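You operate a simulated robot arm through the tools that you are given. There is no shell and no other tool.

You are at the controls of a simulated robot arm. One attempt, no reset.

## Task
Fit the tall knob on the spindle, turn it to the green mark and back to black, then tray it.
Fine: the knob goes in the green tray.

Only the result counts: the job must be done as asked and must still hold three seconds after the hand-in. Knocking over, shifting, dropping, spilling or breaking anything else fails it.

## Robot
A 6-joint arm with a two-finger parallel gripper, fixed in place. Base frame: the origin is at the foot of the arm, x ahead of it, y to its left, z up; the work surface is at about z = 750. Units: mm, degrees, N and s.
With the tool pointing down near the work surface it reaches from about 300 to 740 mm from the base axis. Its first joint turns from -66.0 to 66.0 degrees. Payload 2.45 kg.
The TCP is the grasp point between the finger pads, 24 mm short of the fingertips. In the tool frame z runs along the fingers and y along their closing line. Largest opening 68 mm; finger width 17, thickness 10; the body of the gripper, 40 by 70 mm, starts 41 mm behind the TCP.
Orientation is that of the tool frame in the base frame, as [roll, pitch, yaw] about the fixed x, y, z axes, in that order (R = Rz(yaw) Ry(pitch) Rx(roll)). With the fingers straight down and closing along the base's y, the tool's x points along the base's -x, its y along +y and its z along -z.

## Interface
- The arm moves only by the tool servo_tool. Its argument "steps" is a list of rows, each a list of 7 numbers: the shift along the tool's x, y, z in mm, then the turn, a rotation vector about the tool's x, y, z in degrees, then the opening, from 0 (shut) to 1 (fully open). In form: [[tx, ty, tz, wx, wy, wz, grip], ...]. A call has 1 to 20 rows; each row shifts and turns the commanded pose from where the row before left it, along the tool's axes as they then stand. Rows are played at 5 a second. More than 50 mm and 8.6 degrees between two rows, or a gripper value outside its range, and nothing of the call is played. A pose out of reach is approached as far as the arm can. The call stops where the force on the tool passes 40 N (or 10 N more than at its start, if that is more) or the arm is blocked; 0.2 s more then pass. The fingers move at their own pace (about 108 mm/s each) and stop on an object; they squeeze with about 43 N. The grip force told is the motor's: it shows also when the fingers shut on nothing. Time passes only in rows, and 0.2 s behind the last, so rows that do not move let the fingers close. It gives the time, the measured TCP pose, the force on the tool (base axes), the opening and the grip force at its end, in the units of the frame above (readings bear some noise), with the torque about the TCP (base axes, N m) and any sound that the robot's microphone picked up, and new pictures: "views" is both (left out), scene, wrist or none.
- Cameras (640 x 400 px; columns grow to the right, rows downward): "scene" is fixed at [170, 435.3, 1439.3]; the picture's right is [-0.60, -0.80, 0.00], its down [-0.63, 0.47, -0.61] and it looks along [0.49, -0.37, -0.79] (base axes); focal length 250 px, centre (320, 200). "wrist" rides on the gripper at [84, 11, -75] in the tool frame; the picture's right is [-0.13, 0.99, 0.00], its down [-0.60, -0.08, -0.79] and it looks along [-0.79, -0.10, 0.61] (tool axes); focal length 251 px, centre (320, 200). There is no depth. A picture from a camera that has moved, and an enlarged one, comes with that camera's place and axes in the base frame and with its lens.
- enlarge(camera, box): a new picture of the part [left, top, right, bottom] of that camera's present view, enlarged. The clock stands still meanwhile.
- finish_job(): hands the job in; it is judged then, once.

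Places have to be worked out from the pictures, the camera data and where the tool is seen. Open the gripper and draw the arm clear of the work before you hand the job in, unless the task says otherwise.

The tools are called after "Emit:" as name(argument=value, ...) on one line, values as JSON. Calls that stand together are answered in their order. servo_tool: Moves the arm, as the interface text tells. Its arguments: {"type":"object","properties":{"steps":{"type":"array"},"views":{"type":"string","enum":["both","scene","wrist","none"]}},"required":["steps"]} The other tools are called the same way: enlarge (camera, box) takes an enlarged picture of a part of a camera's view; finish_job () hands the job in.

At the start:

```text
time: 0.0
ee_pos: [499.9, 46.3, 1040.5]
ee_rot: [180.0, 0.2, 180.0]
wrist_force: [-0.6, -0.7, 0.0]
moment: [-0.01, 0.02, 0.0]
finger_gap: 67.9
gripper_force: 0.0
```

scene: 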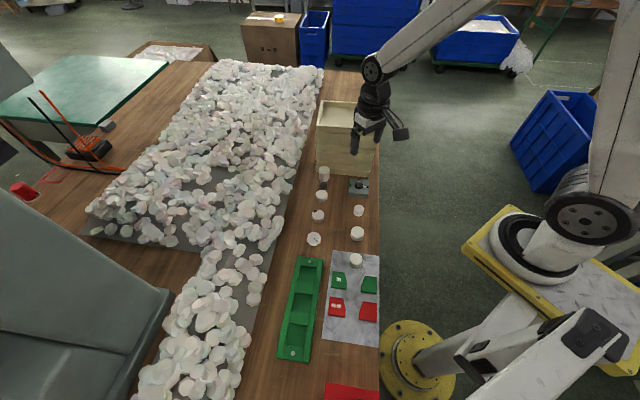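
wrist: 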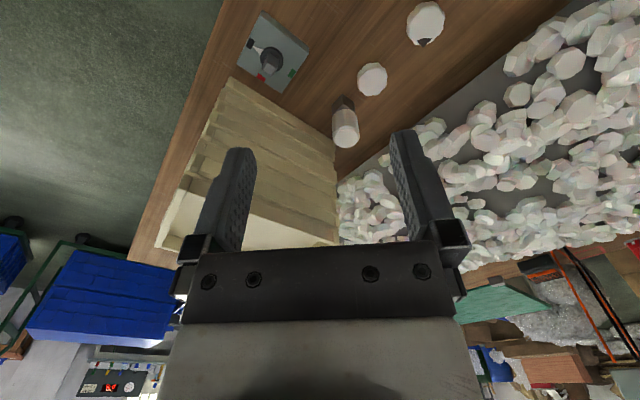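

I start by looking closely at the work area: the spindle block, the knobs and the trays.

Emit:
enlarge(camera="scene", box=[280, 150, 400, 225])

Emit:
enlarge(camera="scene", box=[260, 220, 400, 400])

Emit:
enlarge(camera="wrist", box=[220, 0, 380, 100])

Emit:
enlarge(camera="wrist", box=[310, 0, 470, 160])

```text
5.33 times, centred on (340, 188) of scene
camera zoom: at [170.0, 435.3, 1439.3], right [-0.6, -0.8, 0.0], down [-0.63, 0.47, -0.61], along [0.49, -0.37, -0.79], focal length 1332 px, centre (213, 267)
```

zoom: 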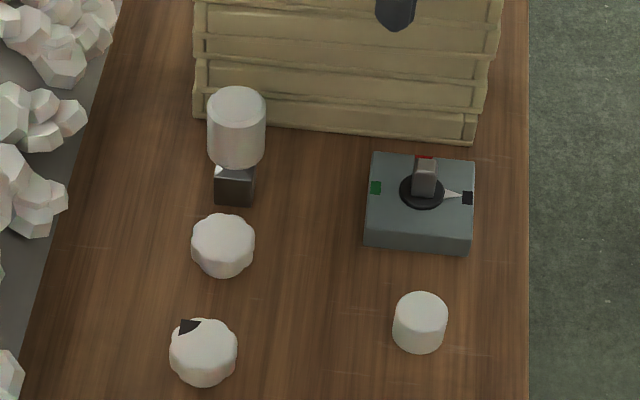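

```text
2.22 times, centred on (330, 310) of scene
camera zoom: at [170.0, 435.3, 1439.3], right [-0.6, -0.8, 0.0], down [-0.63, 0.47, -0.61], along [0.49, -0.37, -0.79], focal length 555 px, centre (298, -44)
```

zoom: 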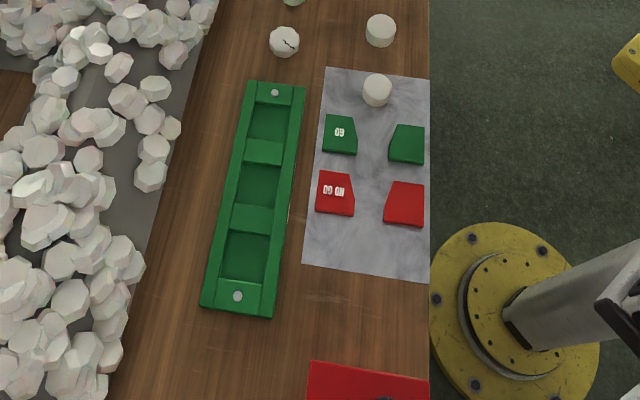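

```text
4.00 times, centred on (300, 50) of wrist
camera zoom: at [414.6, 56.8, 1114.7], right [0.13, 0.99, 0.0], down [0.6, -0.08, 0.79], along [0.79, -0.1, -0.61], focal length 1006 px, centre (400, 800)
```

zoom: 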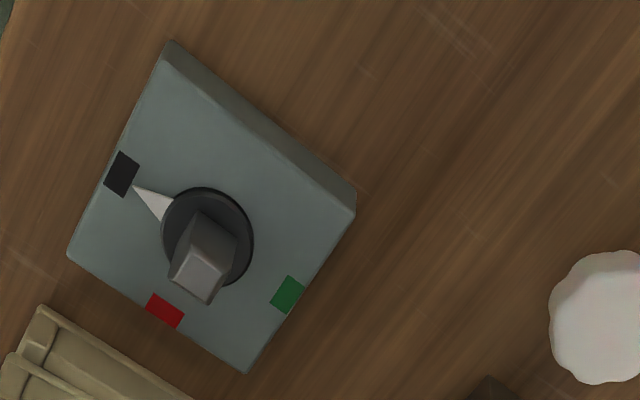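

```text
2.50 times, centred on (390, 80) of wrist
camera zoom: at [414.6, 56.8, 1114.7], right [0.13, 0.99, 0.0], down [0.6, -0.08, 0.79], along [0.79, -0.1, -0.61], focal length 629 px, centre (145, 500)
```

zoom: 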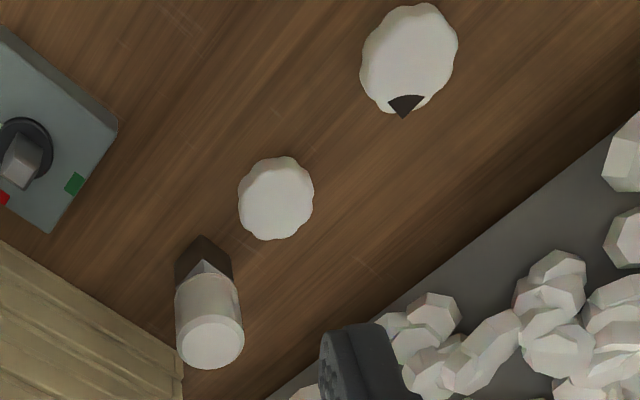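

I look closer at the tall white thing, the other knobs, the cards and the red thing at the bottom.

Emit:
enlarge(camera="scene", box=[300, 155, 348, 190])

Emit:
enlarge(camera="scene", box=[300, 185, 380, 250])

Emit:
enlarge(camera="scene", box=[320, 250, 384, 330])

Emit:
enlarge(camera="scene", box=[270, 340, 400, 400])

Emit:
enlarge(camera="wrist", box=[325, 85, 375, 155])

Emit:
enlarge(camera="scene", box=[340, 170, 375, 200])

```text
11.43 times, centred on (324, 172) of scene
camera zoom: at [170.0, 435.3, 1439.3], right [-0.6, -0.8, 0.0], down [-0.63, 0.47, -0.61], along [0.49, -0.37, -0.79], focal length 2854 px, centre (274, 514)
```

zoom: 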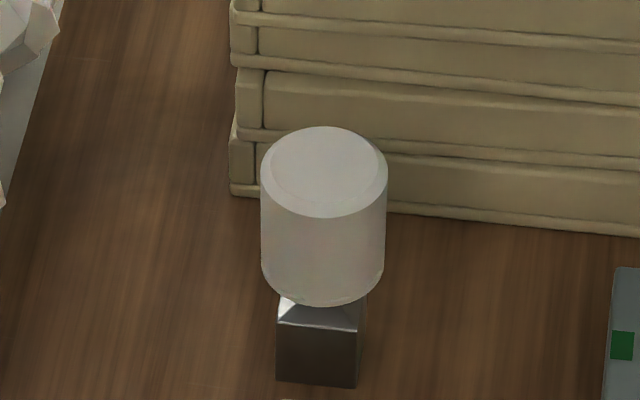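

```text
6.15 times, centred on (340, 218) of scene
camera zoom: at [170.0, 435.3, 1439.3], right [-0.6, -0.8, 0.0], down [-0.63, 0.47, -0.61], along [0.49, -0.37, -0.79], focal length 1537 px, centre (197, 92)
```

zoom: 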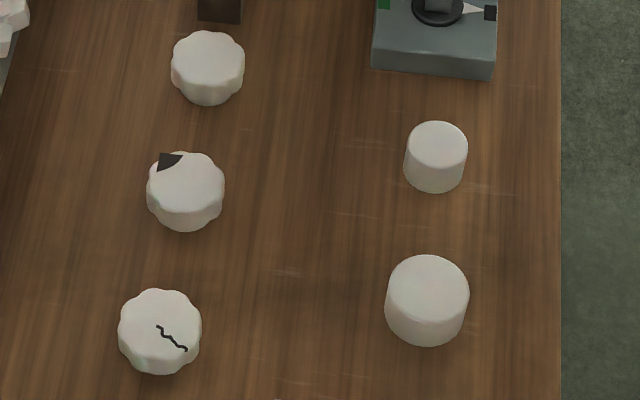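

```text
5.00 times, centred on (352, 290) of scene
camera zoom: at [170.0, 435.3, 1439.3], right [-0.6, -0.8, 0.0], down [-0.63, 0.47, -0.61], along [0.49, -0.37, -0.79], focal length 1249 px, centre (160, -250)
```

zoom: 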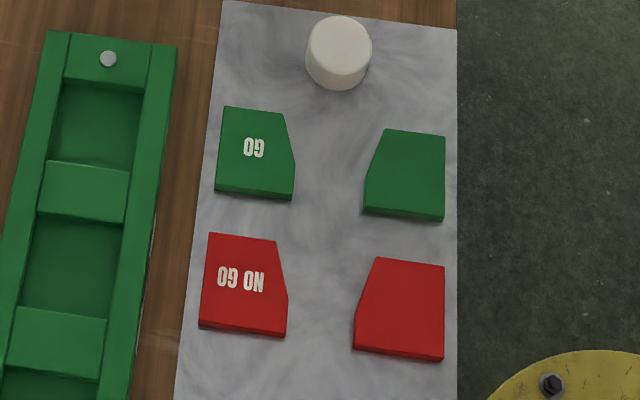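

```text
4.92 times, centred on (335, 370) of scene
camera zoom: at [170.0, 435.3, 1439.3], right [-0.6, -0.8, 0.0], down [-0.63, 0.47, -0.61], along [0.49, -0.37, -0.79], focal length 1230 px, centre (246, -637)
```

zoom: 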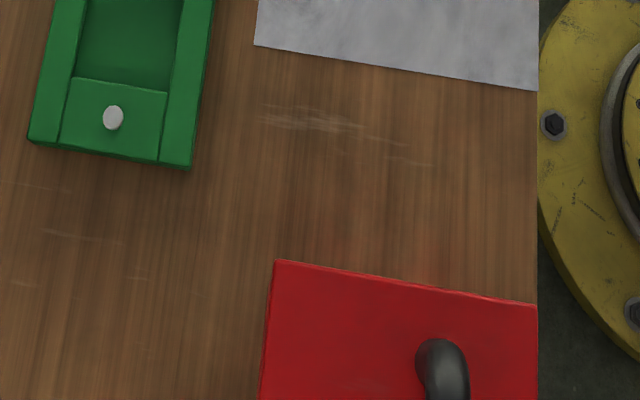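

```text
5.71 times, centred on (350, 120) of wrist
camera zoom: at [414.6, 56.8, 1114.7], right [0.13, 0.99, 0.0], down [0.6, -0.08, 0.79], along [0.79, -0.1, -0.61], focal length 1437 px, centre (149, 657)
```

zoom: 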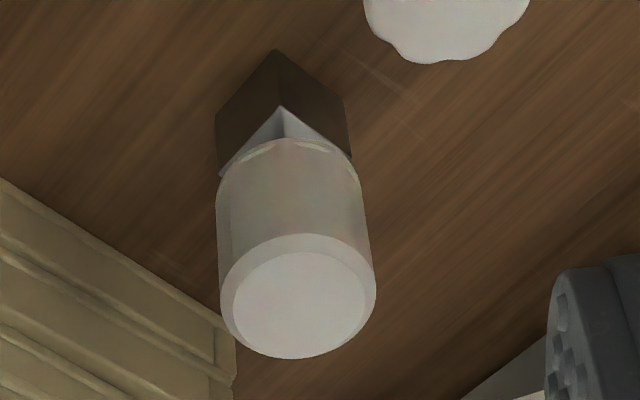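

```text
13.33 times, centred on (358, 185) of scene
camera zoom: at [170.0, 435.3, 1439.3], right [-0.6, -0.8, 0.0], down [-0.63, 0.47, -0.61], along [0.49, -0.37, -0.79], focal length 3330 px, centre (-180, 400)
```

zoom: 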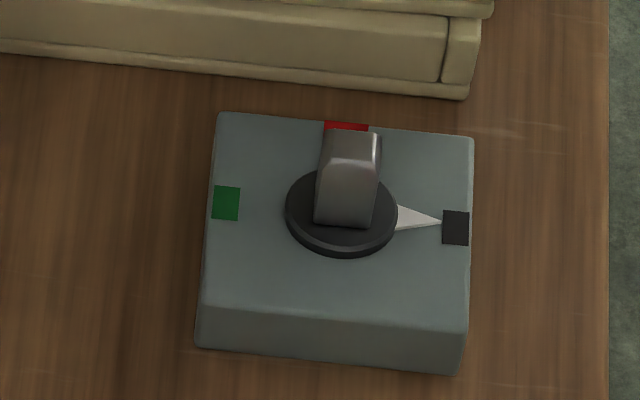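

The tall white cylinder on a dark block stands at about (638, 65) with its top near z≈837; the spindle block is at about (548, -20). I lower and draw back the arm in free air to see the tall object and the knobs from closer.

Emit:
servo_tool(steps=[[17, 10, 37, 0, 0, 0, 1], [17, 10, 37, 0, 0, 0, 1], [17, 10, 37, 0, 0, 0, 1], [0, 0, 0, 0, 0, 0, 1]], views="both")

```text
time: 1.0
ee_pos: [448.7, 75.9, 928.8]
ee_rot: [179.9, 0.1, -179.9]
wrist_force: [-0.2, 0.1, 0.8]
moment: [-0.01, 0.03, 0.04]
finger_gap: 68.1
gripper_force: 0.1
camera wrist: at [364.0, 87.4, 1003.0], right [0.13, 0.99, 0.0], down [0.6, -0.08, 0.79], along [0.79, -0.1, -0.61], focal length 251 px, centre (320, 200)
```

scene: 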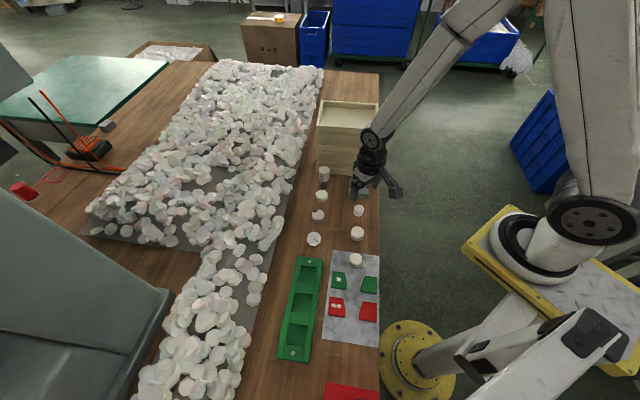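
wrist: 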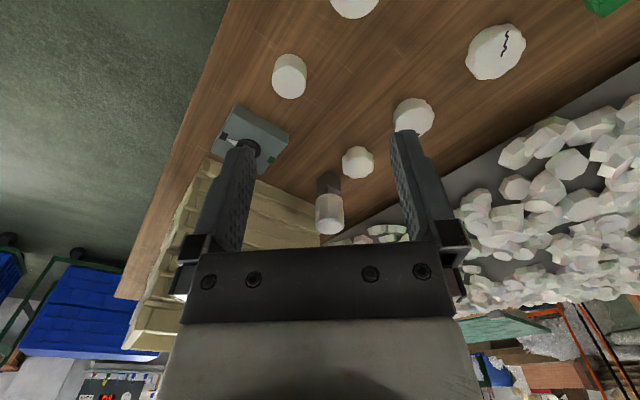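

Emit:
enlarge(camera="wrist", box=[290, 140, 390, 240])

Emit:
enlarge(camera="wrist", box=[200, 40, 320, 140])

Emit:
enlarge(camera="wrist", box=[310, 0, 540, 140])

```text
4.00 times, centred on (340, 190) of wrist
camera zoom: at [364.0, 87.4, 1003.0], right [0.13, 0.99, 0.0], down [0.6, -0.08, 0.79], along [0.79, -0.1, -0.61], focal length 1006 px, centre (240, 240)
```

zoom: 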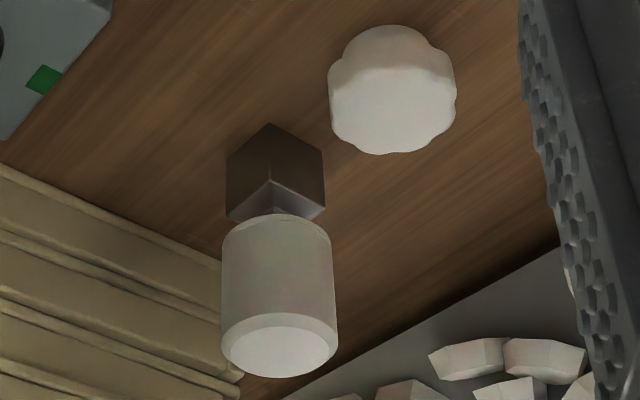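

```text
4.00 times, centred on (260, 90) of wrist
camera zoom: at [364.0, 87.4, 1003.0], right [0.13, 0.99, 0.0], down [0.6, -0.08, 0.79], along [0.79, -0.1, -0.61], focal length 1006 px, centre (560, 640)
```

zoom: 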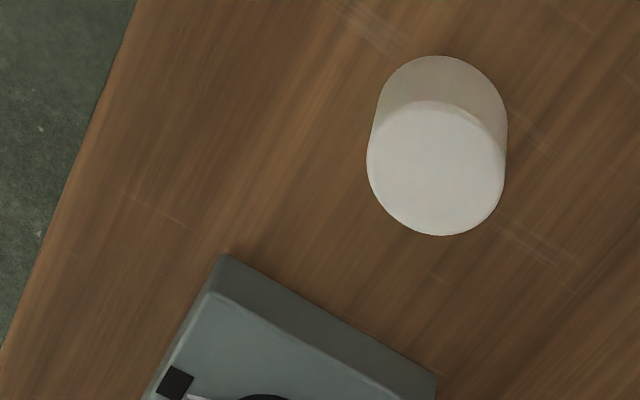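

```text
2.78 times, centred on (425, 70) of wrist
camera zoom: at [364.0, 87.4, 1003.0], right [0.13, 0.99, 0.0], down [0.6, -0.08, 0.79], along [0.79, -0.1, -0.61], focal length 700 px, centre (28, 562)
```

zoom: 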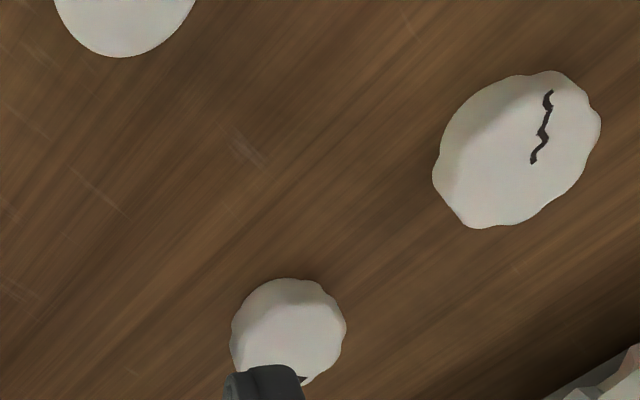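

The tall white item on the dark cube looks like a hand stamp (cube, neck, handle), so it is not obviously a knob. I compare the heights of the white knobs with high zooms in the scene camera.

Emit:
enlarge(camera="scene", box=[310, 185, 334, 203])

Emit:
enlarge(camera="scene", box=[306, 205, 330, 223])

Emit:
enlarge(camera="scene", box=[302, 230, 326, 248])

Emit:
enlarge(camera="scene", box=[346, 202, 370, 220])

Emit:
enlarge(camera="scene", box=[345, 224, 369, 242])

Emit:
enlarge(camera="scene", box=[344, 251, 368, 269])

```text
16.00 times, centred on (322, 194) of scene
camera zoom: at [169.9, 435.4, 1439.3], right [-0.6, -0.8, 0.0], down [-0.63, 0.47, -0.61], along [0.49, -0.37, -0.79], focal length 3996 px, centre (288, 296)
```

zoom: 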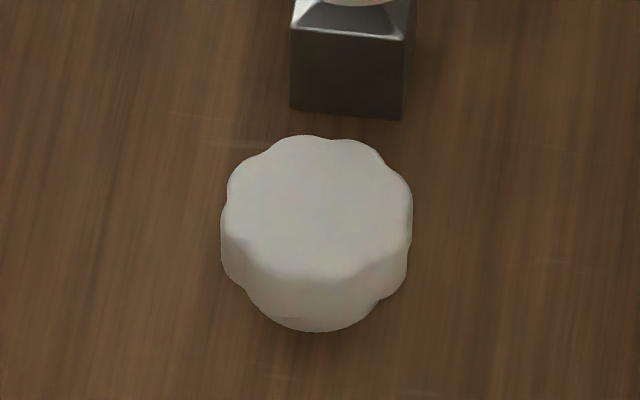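

```text
16.00 times, centred on (318, 214) of scene
camera zoom: at [169.9, 435.4, 1439.3], right [-0.6, -0.8, 0.0], down [-0.63, 0.47, -0.61], along [0.49, -0.37, -0.79], focal length 3996 px, centre (352, -24)
```

zoom: 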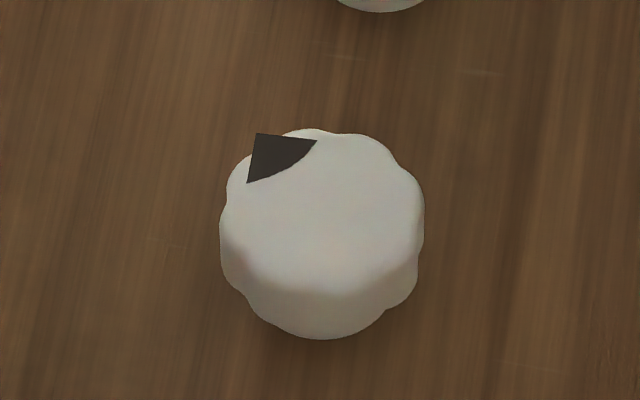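

```text
16.00 times, centred on (314, 239) of scene
camera zoom: at [169.9, 435.4, 1439.3], right [-0.6, -0.8, 0.0], down [-0.63, 0.47, -0.61], along [0.49, -0.37, -0.79], focal length 3996 px, centre (416, -424)
```

zoom: 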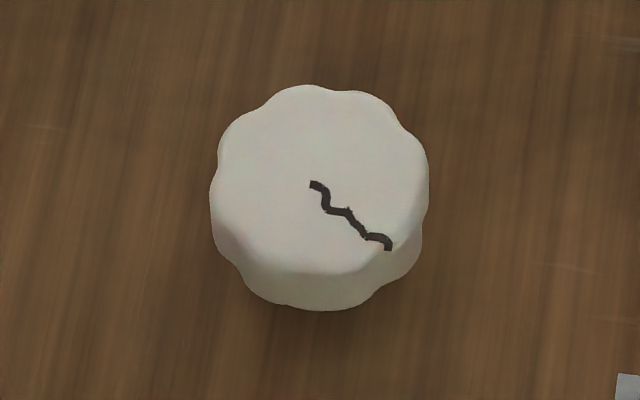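

```text
16.00 times, centred on (358, 211) of scene
camera zoom: at [169.9, 435.4, 1439.3], right [-0.6, -0.8, 0.0], down [-0.63, 0.47, -0.61], along [0.49, -0.37, -0.79], focal length 3996 px, centre (-288, 24)
```

zoom: 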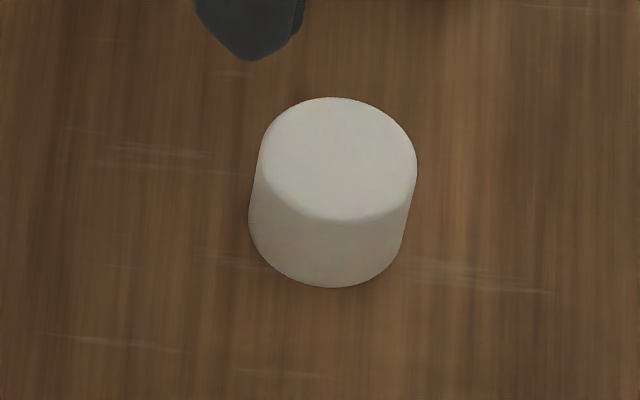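

```text
16.00 times, centred on (357, 233) of scene
camera zoom: at [169.9, 435.4, 1439.3], right [-0.6, -0.8, 0.0], down [-0.63, 0.47, -0.61], along [0.49, -0.37, -0.79], focal length 3996 px, centre (-272, -328)
```

zoom: 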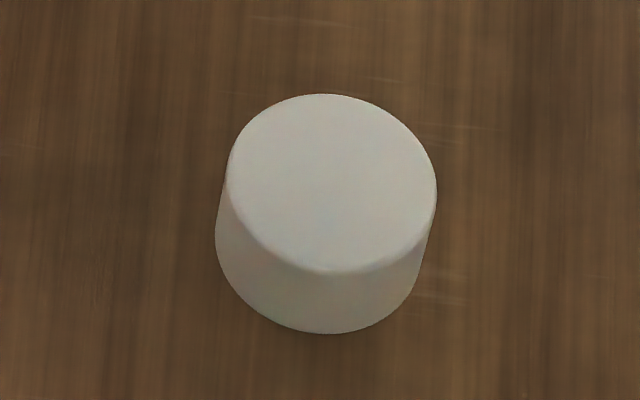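

```text
16.00 times, centred on (356, 260) of scene
camera zoom: at [169.9, 435.4, 1439.3], right [-0.6, -0.8, 0.0], down [-0.63, 0.47, -0.61], along [0.49, -0.37, -0.79], focal length 3996 px, centre (-256, -760)
```

zoom: 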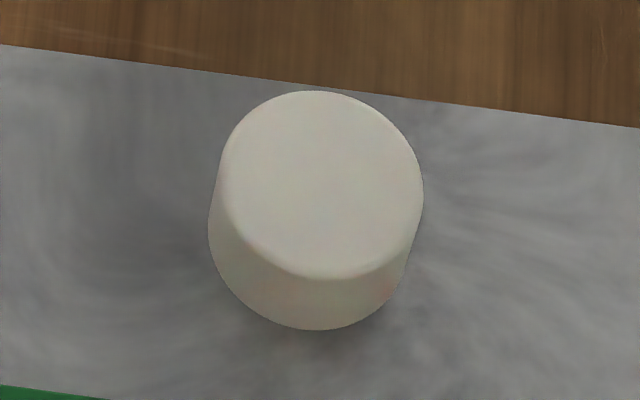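

The six white pieces have similar heights from above, so I need side views. I move lower and closer to base, looking between the fingers at the smooth knob near (478, 43).

Emit:
servo_tool(steps=[[28, -10, 25, 0, 0, 0, 1], [28, -10, 25, 0, 0, 0, 1], [28, -10, 25, 0, 0, 0, 1], [0, 0, 0, 0, 0, 0, 1]], views="wrist")

```text
time: 2.0
ee_pos: [363.7, 48.2, 854.2]
ee_rot: [-180.0, 0.0, -179.9]
wrist_force: [0.2, -0.2, 0.4]
moment: [-0.03, 0.01, 0.0]
finger_gap: 68.0
gripper_force: 0.0
camera wrist: at [279.6, 58.8, 928.4], right [0.13, 0.99, 0.0], down [0.6, -0.08, 0.79], along [0.79, -0.1, -0.61], focal length 251 px, centre (320, 200)
```

wrist: 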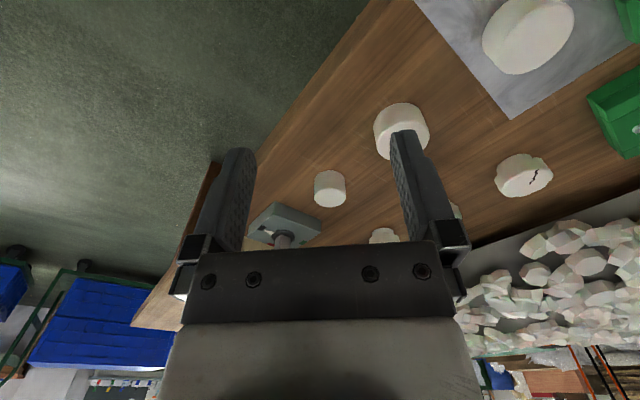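

Emit:
enlarge(camera="wrist", box=[240, 150, 400, 250])

Emit:
enlarge(camera="wrist", box=[360, 80, 460, 170])

Emit:
enlarge(camera="wrist", box=[470, 130, 570, 210])

Emit:
enlarge(camera="wrist", box=[460, 0, 600, 90])

```text
4.00 times, centred on (320, 200) of wrist
camera zoom: at [279.6, 58.8, 928.4], right [0.13, 0.99, 0.0], down [0.6, -0.08, 0.79], along [0.79, -0.1, -0.61], focal length 1006 px, centre (320, 200)
```

zoom: 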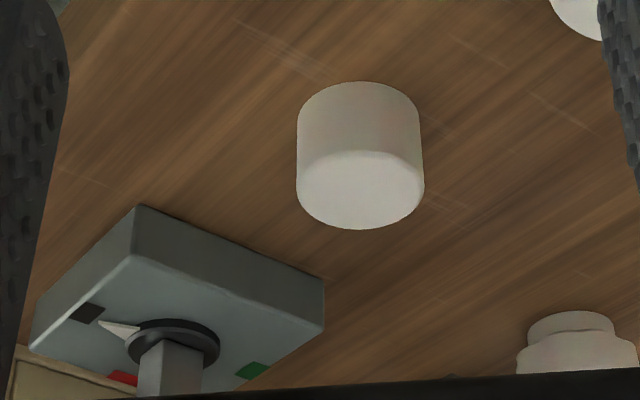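

```text
4.44 times, centred on (410, 125) of wrist
camera zoom: at [279.6, 58.8, 928.4], right [0.13, 0.99, 0.0], down [0.6, -0.08, 0.79], along [0.79, -0.1, -0.61], focal length 1118 px, centre (-80, 533)
```

zoom: 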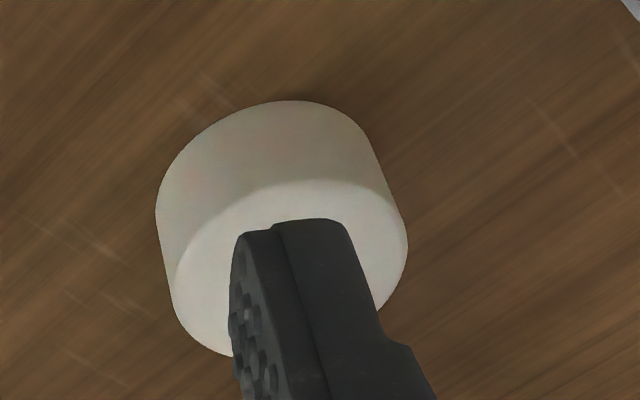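

```text
5.00 times, centred on (520, 170) of wrist
camera zoom: at [279.6, 58.8, 928.4], right [0.13, 0.99, 0.0], down [0.6, -0.08, 0.79], along [0.79, -0.1, -0.61], focal length 1257 px, centre (-680, 350)
```

zoom: 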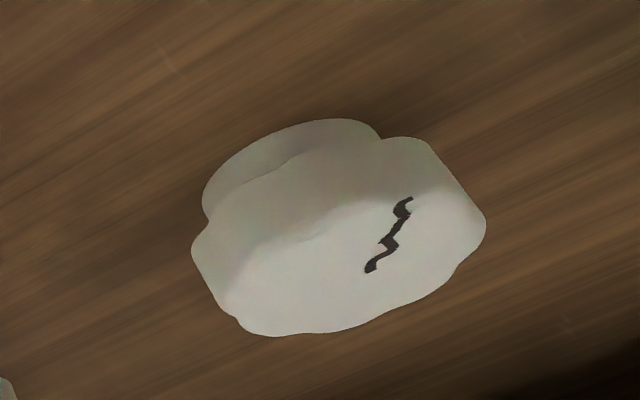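

```text
4.44 times, centred on (530, 45) of wrist
camera zoom: at [279.6, 58.8, 928.4], right [0.13, 0.99, 0.0], down [0.6, -0.08, 0.79], along [0.79, -0.1, -0.61], focal length 1118 px, centre (-613, 889)
```

zoom: 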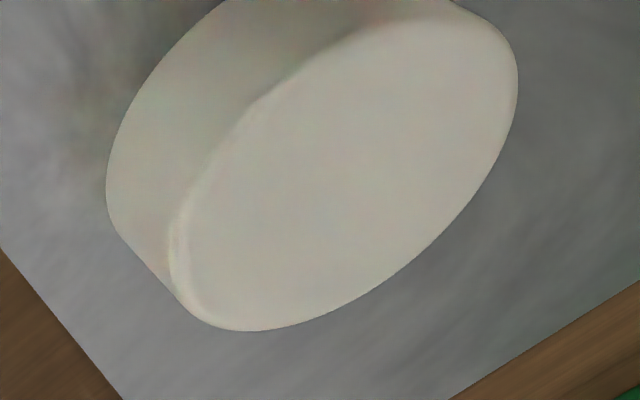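

Side view shows the fluted pieces have a hub under a fluted head, and the smooth ones are plain cylinders. I swing the wrist so that the camera looks across the row of fluted pieces and the tall item from low down, staying above everything (TCP z≈850).

Emit:
servo_tool(steps=[[-30, 0, 2, 0, 0, 0, 1], [-30, 0, 2, 0, 0, 0, 1], [0, 0, 0, 0, 0, -7.5, 1], [0, 0, 0, 0, 0, -7.5, 1], [0, 0, 0, 0, 0, -7.5, 1], [0, 0, 0, 0, 0, -7.5, 1], [0, 0, 0, 0, 0, -7.5, 1], [0, 0, 0, 0, 0, -7.5, 1], [0, 0, 0, 0, 0, -7.5, 1], [0, 0, 0, 0, 0, 0, 1]], views="both")

```text
time: 4.2
ee_pos: [425.0, 46.4, 851.4]
ee_rot: [-179.9, 0.2, -127.3]
wrist_force: [0.3, 0.1, 0.2]
moment: [0.0, -0.03, 0.0]
finger_gap: 67.9
gripper_force: 0.1
camera wrist: at [365.0, -13.8, 924.4], right [-0.71, 0.7, 0.0], down [0.43, 0.43, 0.79], along [0.56, 0.56, -0.61], focal length 251 px, centre (320, 200)
```

scene: 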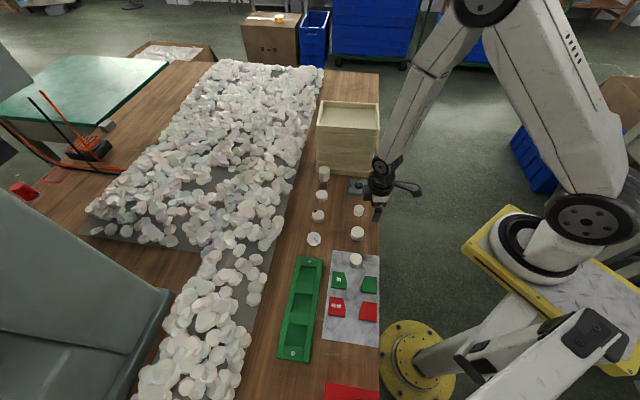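
wrist: 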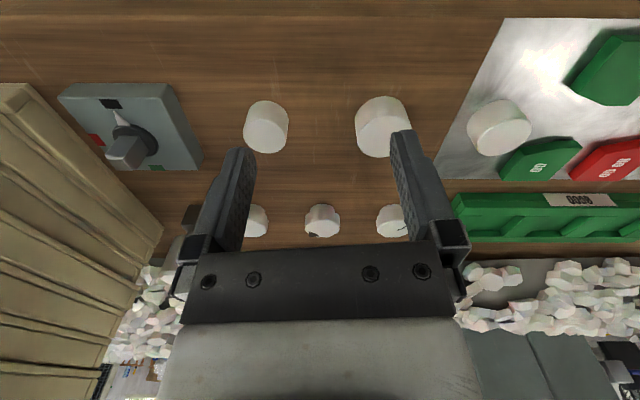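

Emit:
enlarge(camera="wrist", box=[240, 170, 420, 260])

Emit:
enlarge(camera="wrist", box=[230, 80, 420, 200])

Emit:
enlarge(camera="wrist", box=[40, 70, 220, 190])

Emit:
enlarge(camera="wrist", box=[420, 70, 640, 250])

Emit:
enlarge(camera="scene", box=[300, 150, 400, 220])

```text
3.56 times, centred on (330, 215) of wrist
camera zoom: at [365.0, -13.8, 924.4], right [-0.71, 0.7, 0.0], down [0.43, 0.43, 0.79], along [0.56, 0.56, -0.61], focal length 894 px, centre (284, 147)
```

zoom: 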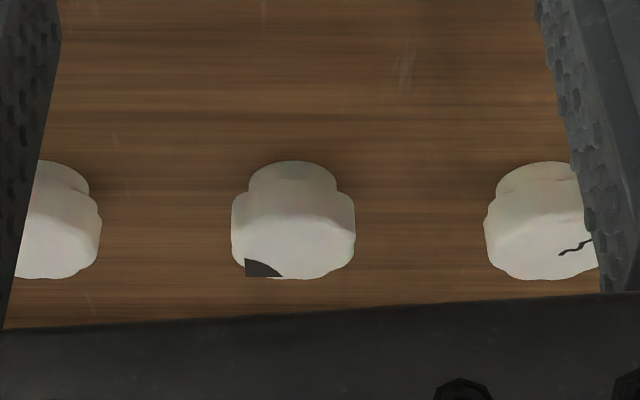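

```text
3.33 times, centred on (325, 140) of wrist
camera zoom: at [365.0, -13.8, 924.4], right [-0.71, 0.7, 0.0], down [0.43, 0.43, 0.79], along [0.56, 0.56, -0.61], focal length 838 px, centre (303, 400)
```

zoom: 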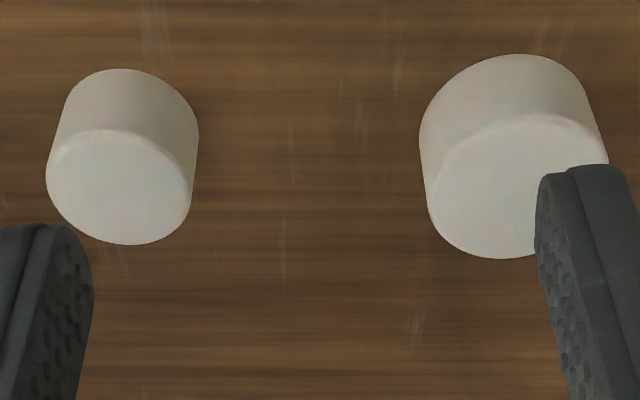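

```text
3.33 times, centred on (130, 130) of wrist
camera zoom: at [365.0, -13.8, 924.4], right [-0.71, 0.7, 0.0], down [0.43, 0.43, 0.79], along [0.56, 0.56, -0.61], focal length 838 px, centre (953, 433)
```

zoom: 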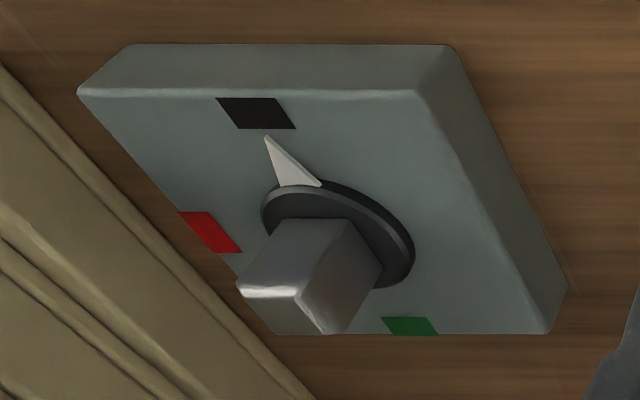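

```text
2.22 times, centred on (530, 160) of wrist
camera zoom: at [365.0, -13.8, 924.4], right [-0.71, 0.7, 0.0], down [0.43, 0.43, 0.79], along [0.56, 0.56, -0.61], focal length 559 px, centre (-147, 289)
```

zoom: 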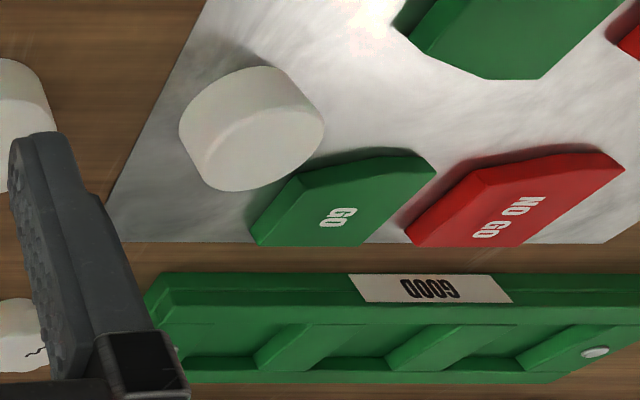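

```text
5.71 times, centred on (350, 185) of scene
camera zoom: at [170.0, 435.3, 1439.3], right [-0.6, -0.8, 0.0], down [-0.63, 0.47, -0.61], along [0.49, -0.37, -0.79], focal length 1427 px, centre (149, 286)
```

zoom: 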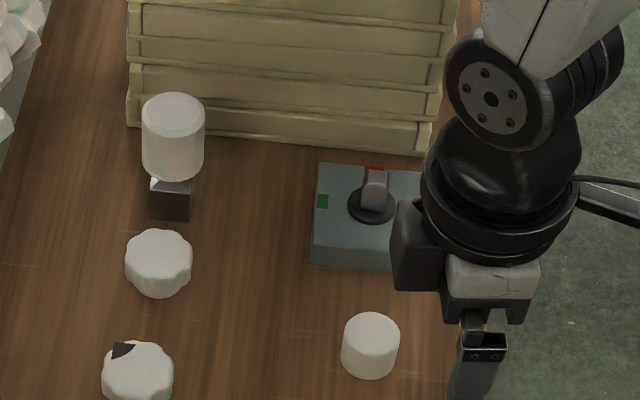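

The fluted three are all alike in height, and so are the smooth three, so the only unique "tall" one is the white piece at (638, 65). I zoom in on the spindle's shape and again on the tall piece.

Emit:
enlarge(camera="wrist", box=[95, 110, 175, 180])

Emit:
enlarge(camera="scene", box=[350, 174, 370, 192])

Emit:
enlarge(camera="scene", box=[314, 162, 336, 192])

Emit:
enlarge(camera="wrist", box=[160, 180, 240, 260])

```text
5.71 times, centred on (135, 145) of wrist
camera zoom: at [365.0, -13.8, 924.4], right [-0.71, 0.7, 0.0], down [0.43, 0.43, 0.79], along [0.56, 0.56, -0.61], focal length 1437 px, centre (1377, 514)
```

zoom: 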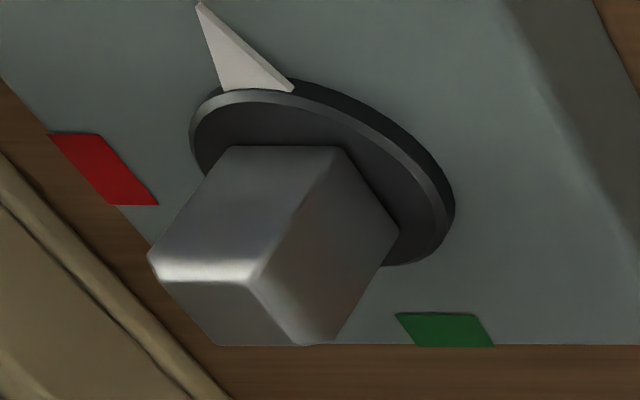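

```text
16.00 times, centred on (360, 183) of scene
camera zoom: at [170.0, 435.3, 1439.3], right [-0.6, -0.8, 0.0], down [-0.63, 0.47, -0.61], along [0.49, -0.37, -0.79], focal length 3996 px, centre (-320, 472)
```

zoom: 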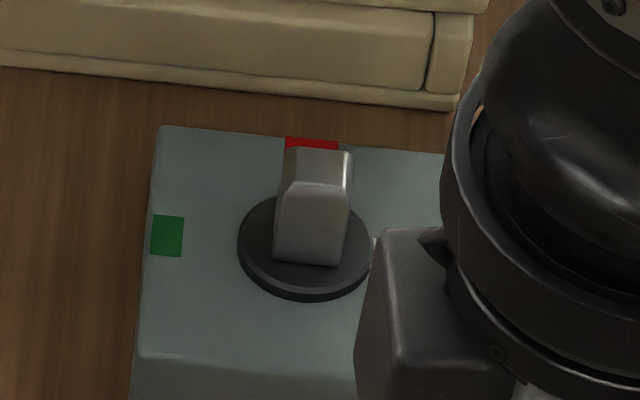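

```text
13.33 times, centred on (325, 177) of scene
camera zoom: at [170.0, 435.3, 1439.3], right [-0.6, -0.8, 0.0], down [-0.63, 0.47, -0.61], along [0.49, -0.37, -0.79], focal length 3330 px, centre (253, 507)
```

zoom: 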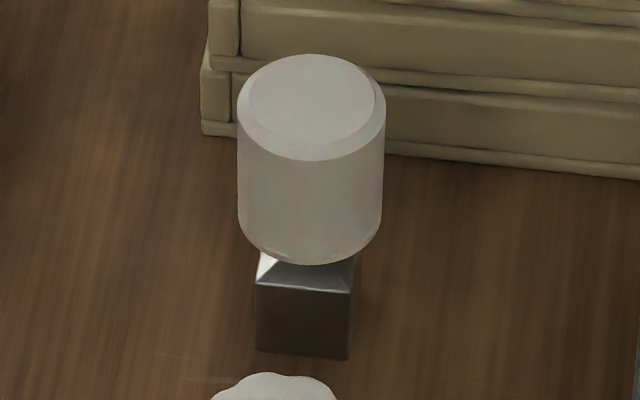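

```text
5.00 times, centred on (200, 220) of wrist
camera zoom: at [365.0, -13.8, 924.4], right [-0.71, 0.7, 0.0], down [0.43, 0.43, 0.79], along [0.56, 0.56, -0.61], focal length 1257 px, centre (920, 100)
```

zoom: 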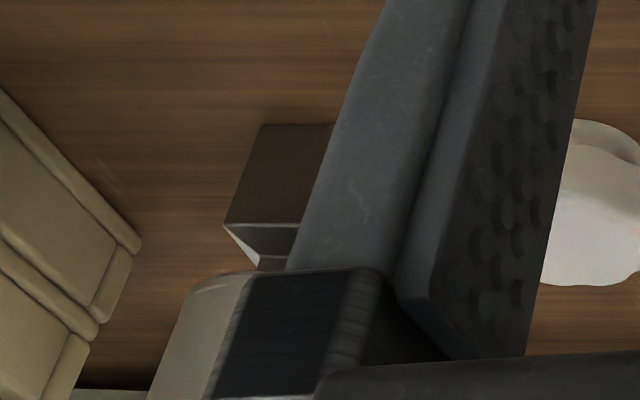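

The spindle is a square steel post about 14 mm wide (edges at about 45°, centre ≈ (541, -23), top z≈807). The tall knob has a square steel foot, also at about 45°, and a white handle 37 mm wide, centred near (640, 65) with its top at z≈835. I rise, turn to yaw -135 so the camera points away from the crate, and move above the tall knob.

Emit:
servo_tool(steps=[[0, 0, -49, 0, 0, 7.7, 0.9], [-33, -27.8, 0, 0, 0, 0, 0.9], [-33, -27.8, 0, 0, 0, 0, 0.9], [-33, -27.8, 0, 0, 0, 0, 0.9], [-33, -27.8, 0, 0, 0, 0, 0.9], [-33, -27.8, 0, 0, 0, 0, 0.9], [0, 0, 0, 0, 0, 0, 0.9]], views="both")

```text
time: 5.8
ee_pos: [642.5, 61.6, 899.8]
ee_rot: [179.9, 0.0, -135.2]
wrist_force: [-0.1, 0.9, 0.7]
moment: [0.03, -0.02, -0.02]
finger_gap: 61.2
gripper_force: 0.1
camera wrist: at [573.4, 11.4, 973.8], right [-0.61, 0.79, 0.0], down [0.48, 0.37, 0.79], along [0.63, 0.48, -0.61], focal length 251 px, centre (320, 200)
```

scene: 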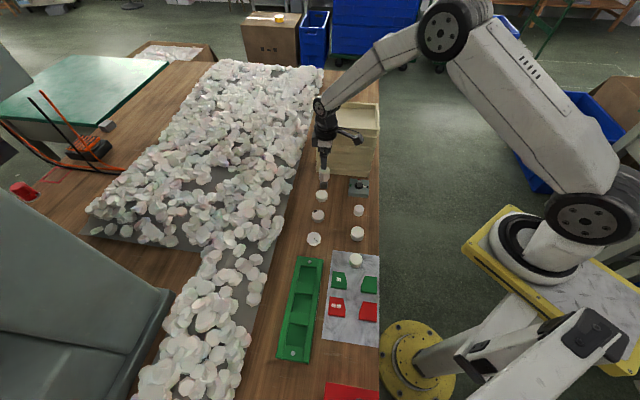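
wrist: 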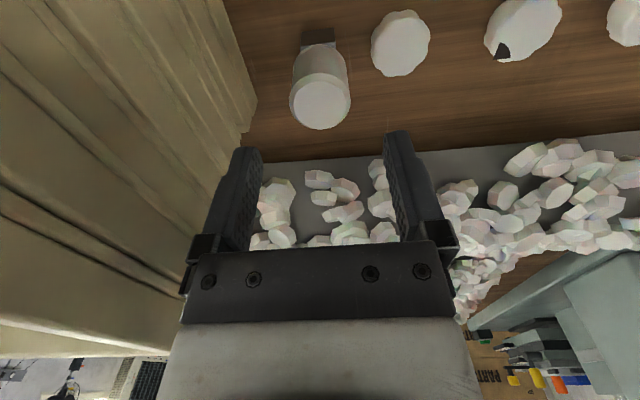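

Emit:
enlarge(camera="wrist", box=[260, 10, 380, 150])

Emit:
enlarge(camera="scene", box=[295, 110, 365, 200])

```text
2.86 times, centred on (320, 80) of wrist
camera zoom: at [573.4, 11.4, 973.8], right [-0.61, 0.79, 0.0], down [0.48, 0.37, 0.79], along [0.63, 0.48, -0.61], focal length 718 px, centre (320, 543)
```

zoom: 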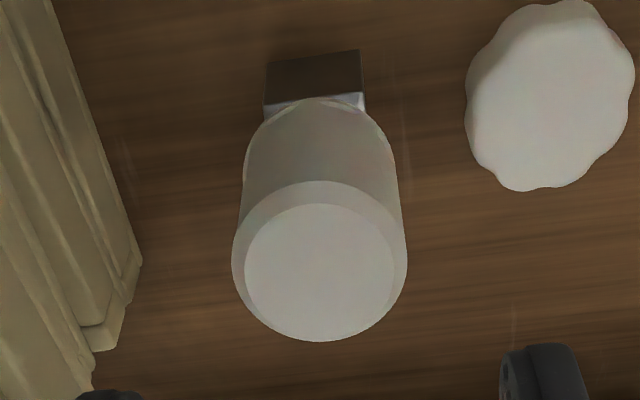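

```text
4.44 times, centred on (330, 155) of scene
camera zoom: at [170.0, 435.3, 1439.3], right [-0.6, -0.8, 0.0], down [-0.63, 0.47, -0.61], along [0.49, -0.37, -0.79], focal length 1110 px, centre (276, 400)
```

zoom: 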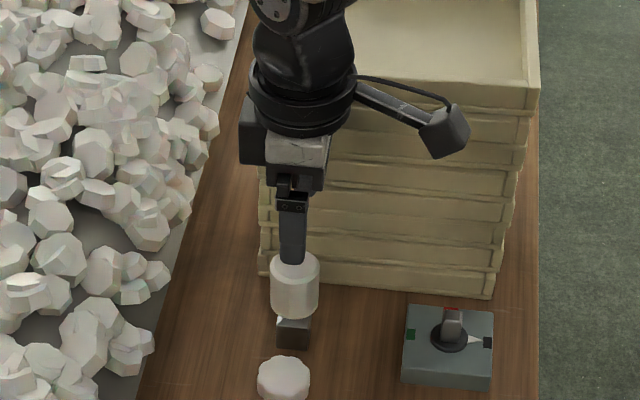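

The knob's axis lies at about (643, 63), within 2 mm of the tool axis, and its foot is square to the gripper. I descend to TCP z≈816 around the white handle with the fingers open.

Emit:
servo_tool(steps=[[-1.5, 0.5, 28, 0, 0, 0, 0.9], [0, 0, 28, 0, 0, 0, 0.9], [0, 0, 28, 0, 0, 0, 0.9], [0, 0, 0, 0, 0, 0, 0.9]], views="both")

```text
time: 6.8
ee_pos: [642.3, 62.5, 815.3]
ee_rot: [180.0, 0.3, -135.0]
wrist_force: [0.0, 0.3, -0.2]
moment: [0.01, -0.01, -0.01]
finger_gap: 61.3
gripper_force: 0.1
camera wrist: at [574.1, 12.2, 889.8], right [-0.61, 0.79, 0.0], down [0.48, 0.37, 0.79], along [0.63, 0.48, -0.61], focal length 251 px, centre (320, 200)
```

scene: 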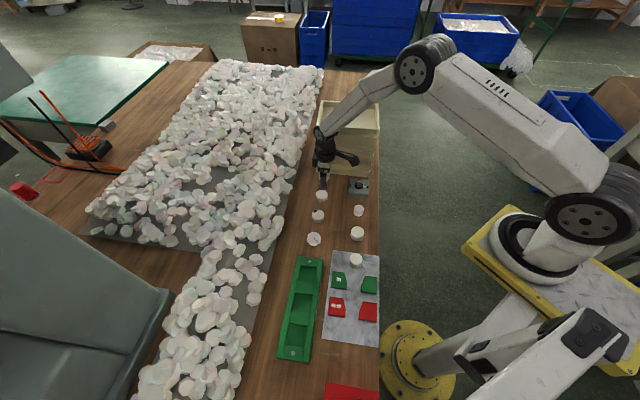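
wrist: 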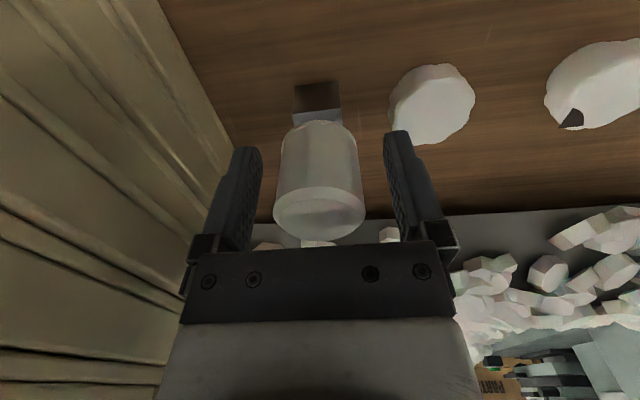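

The white handle stands centred between the fingers. I close the gripper on it without moving.

Emit:
servo_tool(steps=[[0, 0, 0, 0, 0, 0, 0.6], [0, 0, 0, 0, 0, 0, 0.5], [0, 0, 0, 0, 0, 0, 0.3], [0, 0, 0, 0, 0, 0, 0.0], [0, 0, 0, 0, 0, 0, 0.0]], views="wrist")

```text
time: 8.0
ee_pos: [642.5, 62.8, 815.8]
ee_rot: [-179.9, 0.1, -135.0]
wrist_force: [0.0, 0.7, 0.2]
moment: [0.02, 0.02, 0.02]
finger_gap: 36.6
gripper_force: 43.3
camera wrist: at [574.0, 12.3, 890.1], right [-0.61, 0.79, 0.0], down [0.48, 0.37, 0.79], along [0.63, 0.48, -0.61], focal length 251 px, centre (320, 200)
```

wrist: 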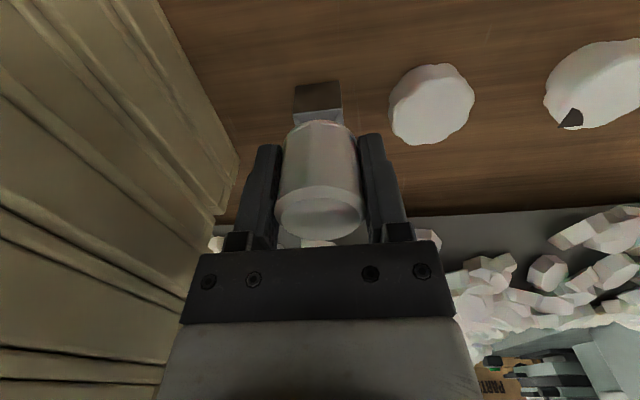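

The fingers hold the 36.6 mm handle with 43 N. I lift 30 mm and look at whether the dark foot comes up with it.

Emit:
servo_tool(steps=[[0, 0, -10, 0, 0, 0, 0], [0, 0, -20, 0, 0, 0, 0], [0, 0, 0, 0, 0, 0, 0]], views="both")

Emit:
enlarge(camera="wrist", box=[250, 50, 390, 150])

Emit:
enlarge(camera="scene", box=[300, 130, 370, 200])

```text
time: 8.8
ee_pos: [639.9, 62.5, 845.9]
ee_rot: [-180.0, 0.1, -135.1]
wrist_force: [0.2, 0.7, -0.4]
moment: [0.0, 0.0, 0.01]
finger_gap: 36.8
gripper_force: 42.9
camera wrist: at [572.6, 11.5, 919.7], right [-0.61, 0.79, 0.0], down [0.48, 0.37, 0.79], along [0.63, 0.48, -0.61], focal length 251 px, centre (320, 200)
```

scene: 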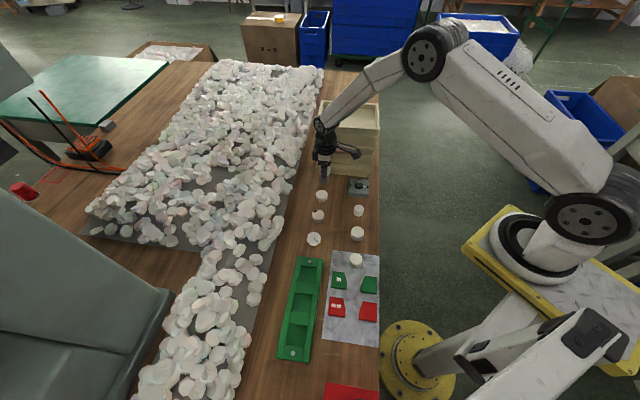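
wrist: 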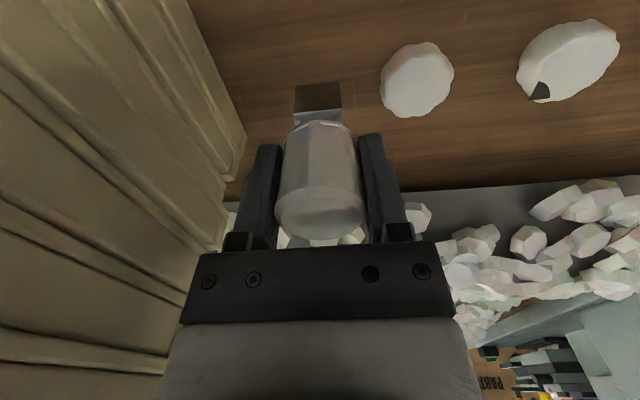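

```text
4.00 times, centred on (320, 100) of wrist
camera zoom: at [572.6, 11.5, 919.7], right [-0.61, 0.79, 0.0], down [0.48, 0.37, 0.79], along [0.63, 0.48, -0.61], focal length 1006 px, centre (320, 600)
```

zoom: 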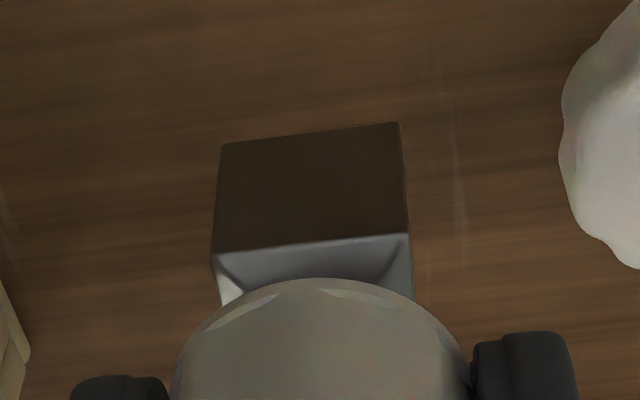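

```text
5.71 times, centred on (335, 165) of scene
camera zoom: at [170.0, 435.3, 1439.3], right [-0.6, -0.8, 0.0], down [-0.63, 0.47, -0.61], along [0.49, -0.37, -0.79], focal length 1427 px, centre (234, 400)
```

zoom: 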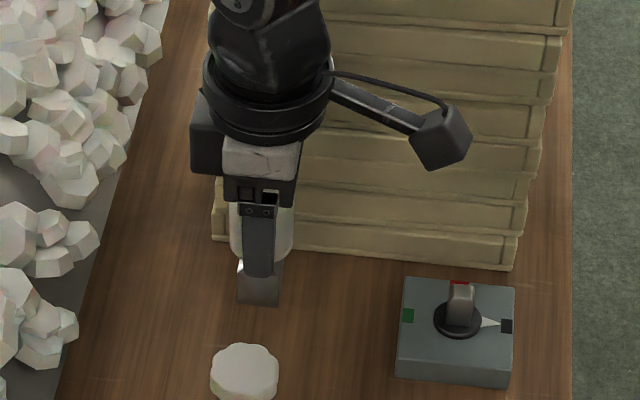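

The foot comes up with the handle: it is one piece, square with the gripper within about 1°. I raise it so that its foot (65 mm below TCP) clears the post top (z≈798) by about 25 mm and carry it over to the spindle at about (555, -24).

Emit:
servo_tool(steps=[[0, 0, -22, 0, 0, 0, 0], [0, 0, -22, 0, 0, 0, 0], [31, -0.25, 0, 0, 0, 0, 0], [31, -0.25, 0, 0, 0, 0, 0], [31, -0.25, 0, 0, 0, 0, 0], [28, -0.25, 0, 0, 0, 0, 0], [0, 0, 0, 0, 0, 0, 0], [0, 0, 0, 0, 0, 0, 0]], views="both")

Emit:
enlarge(camera="wrist", box=[250, 0, 390, 130])

Emit:
enlarge(camera="scene", box=[325, 130, 395, 205])

```text
time: 10.6
ee_pos: [553.9, -21.5, 891.0]
ee_rot: [-180.0, 0.2, -135.1]
wrist_force: [0.4, -0.6, -2.1]
moment: [0.0, 0.02, -0.01]
finger_gap: 37.0
gripper_force: 43.0
camera wrist: at [486.1, -72.6, 965.0], right [-0.61, 0.79, 0.0], down [0.48, 0.37, 0.79], along [0.63, 0.48, -0.61], focal length 251 px, centre (320, 200)
```

scene: 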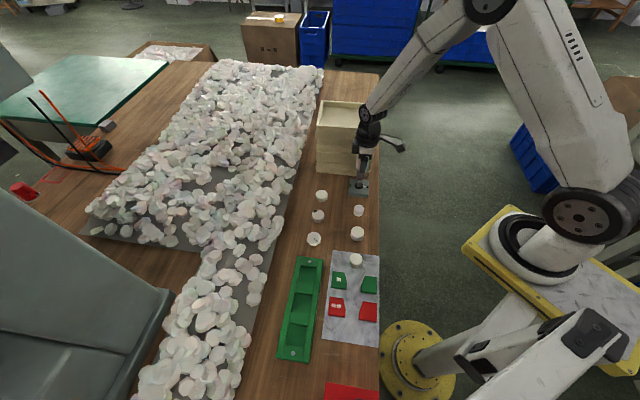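
wrist: 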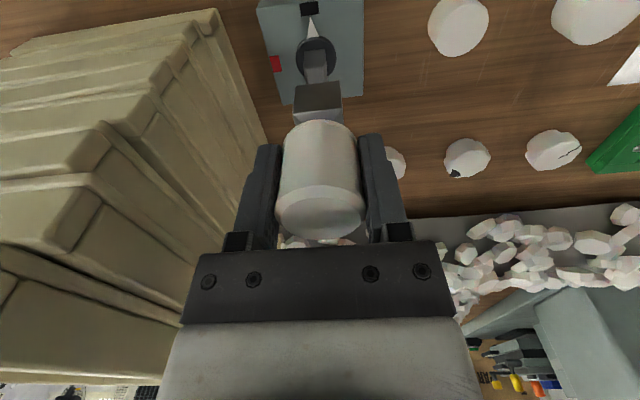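

```text
3.08 times, centred on (320, 65) of wrist
camera zoom: at [486.1, -72.6, 965.0], right [-0.61, 0.79, 0.0], down [0.48, 0.37, 0.79], along [0.63, 0.48, -0.61], focal length 774 px, centre (320, 615)
```

zoom: 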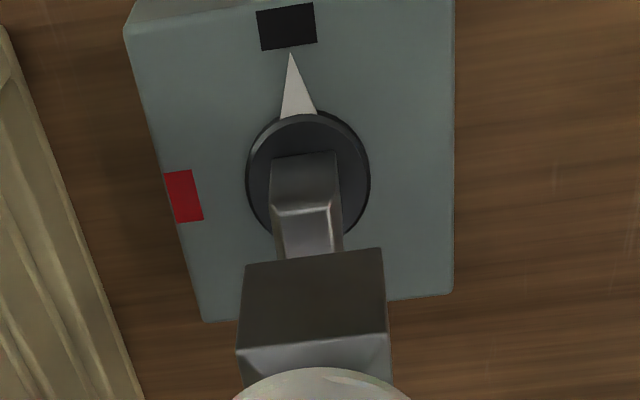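

```text
5.33 times, centred on (360, 168) of scene
camera zoom: at [170.0, 435.3, 1439.3], right [-0.6, -0.8, 0.0], down [-0.63, 0.47, -0.61], along [0.49, -0.37, -0.79], focal length 1332 px, centre (107, 373)
```

zoom: 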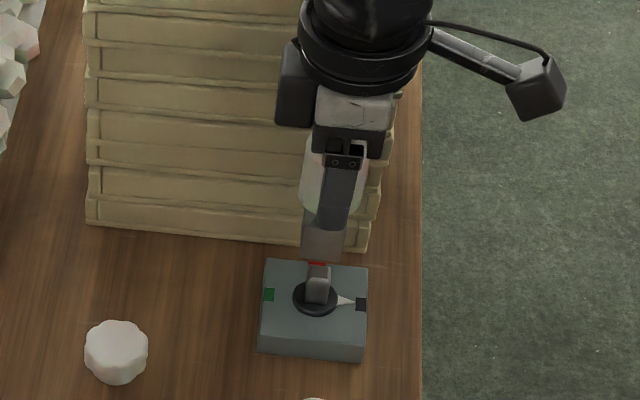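

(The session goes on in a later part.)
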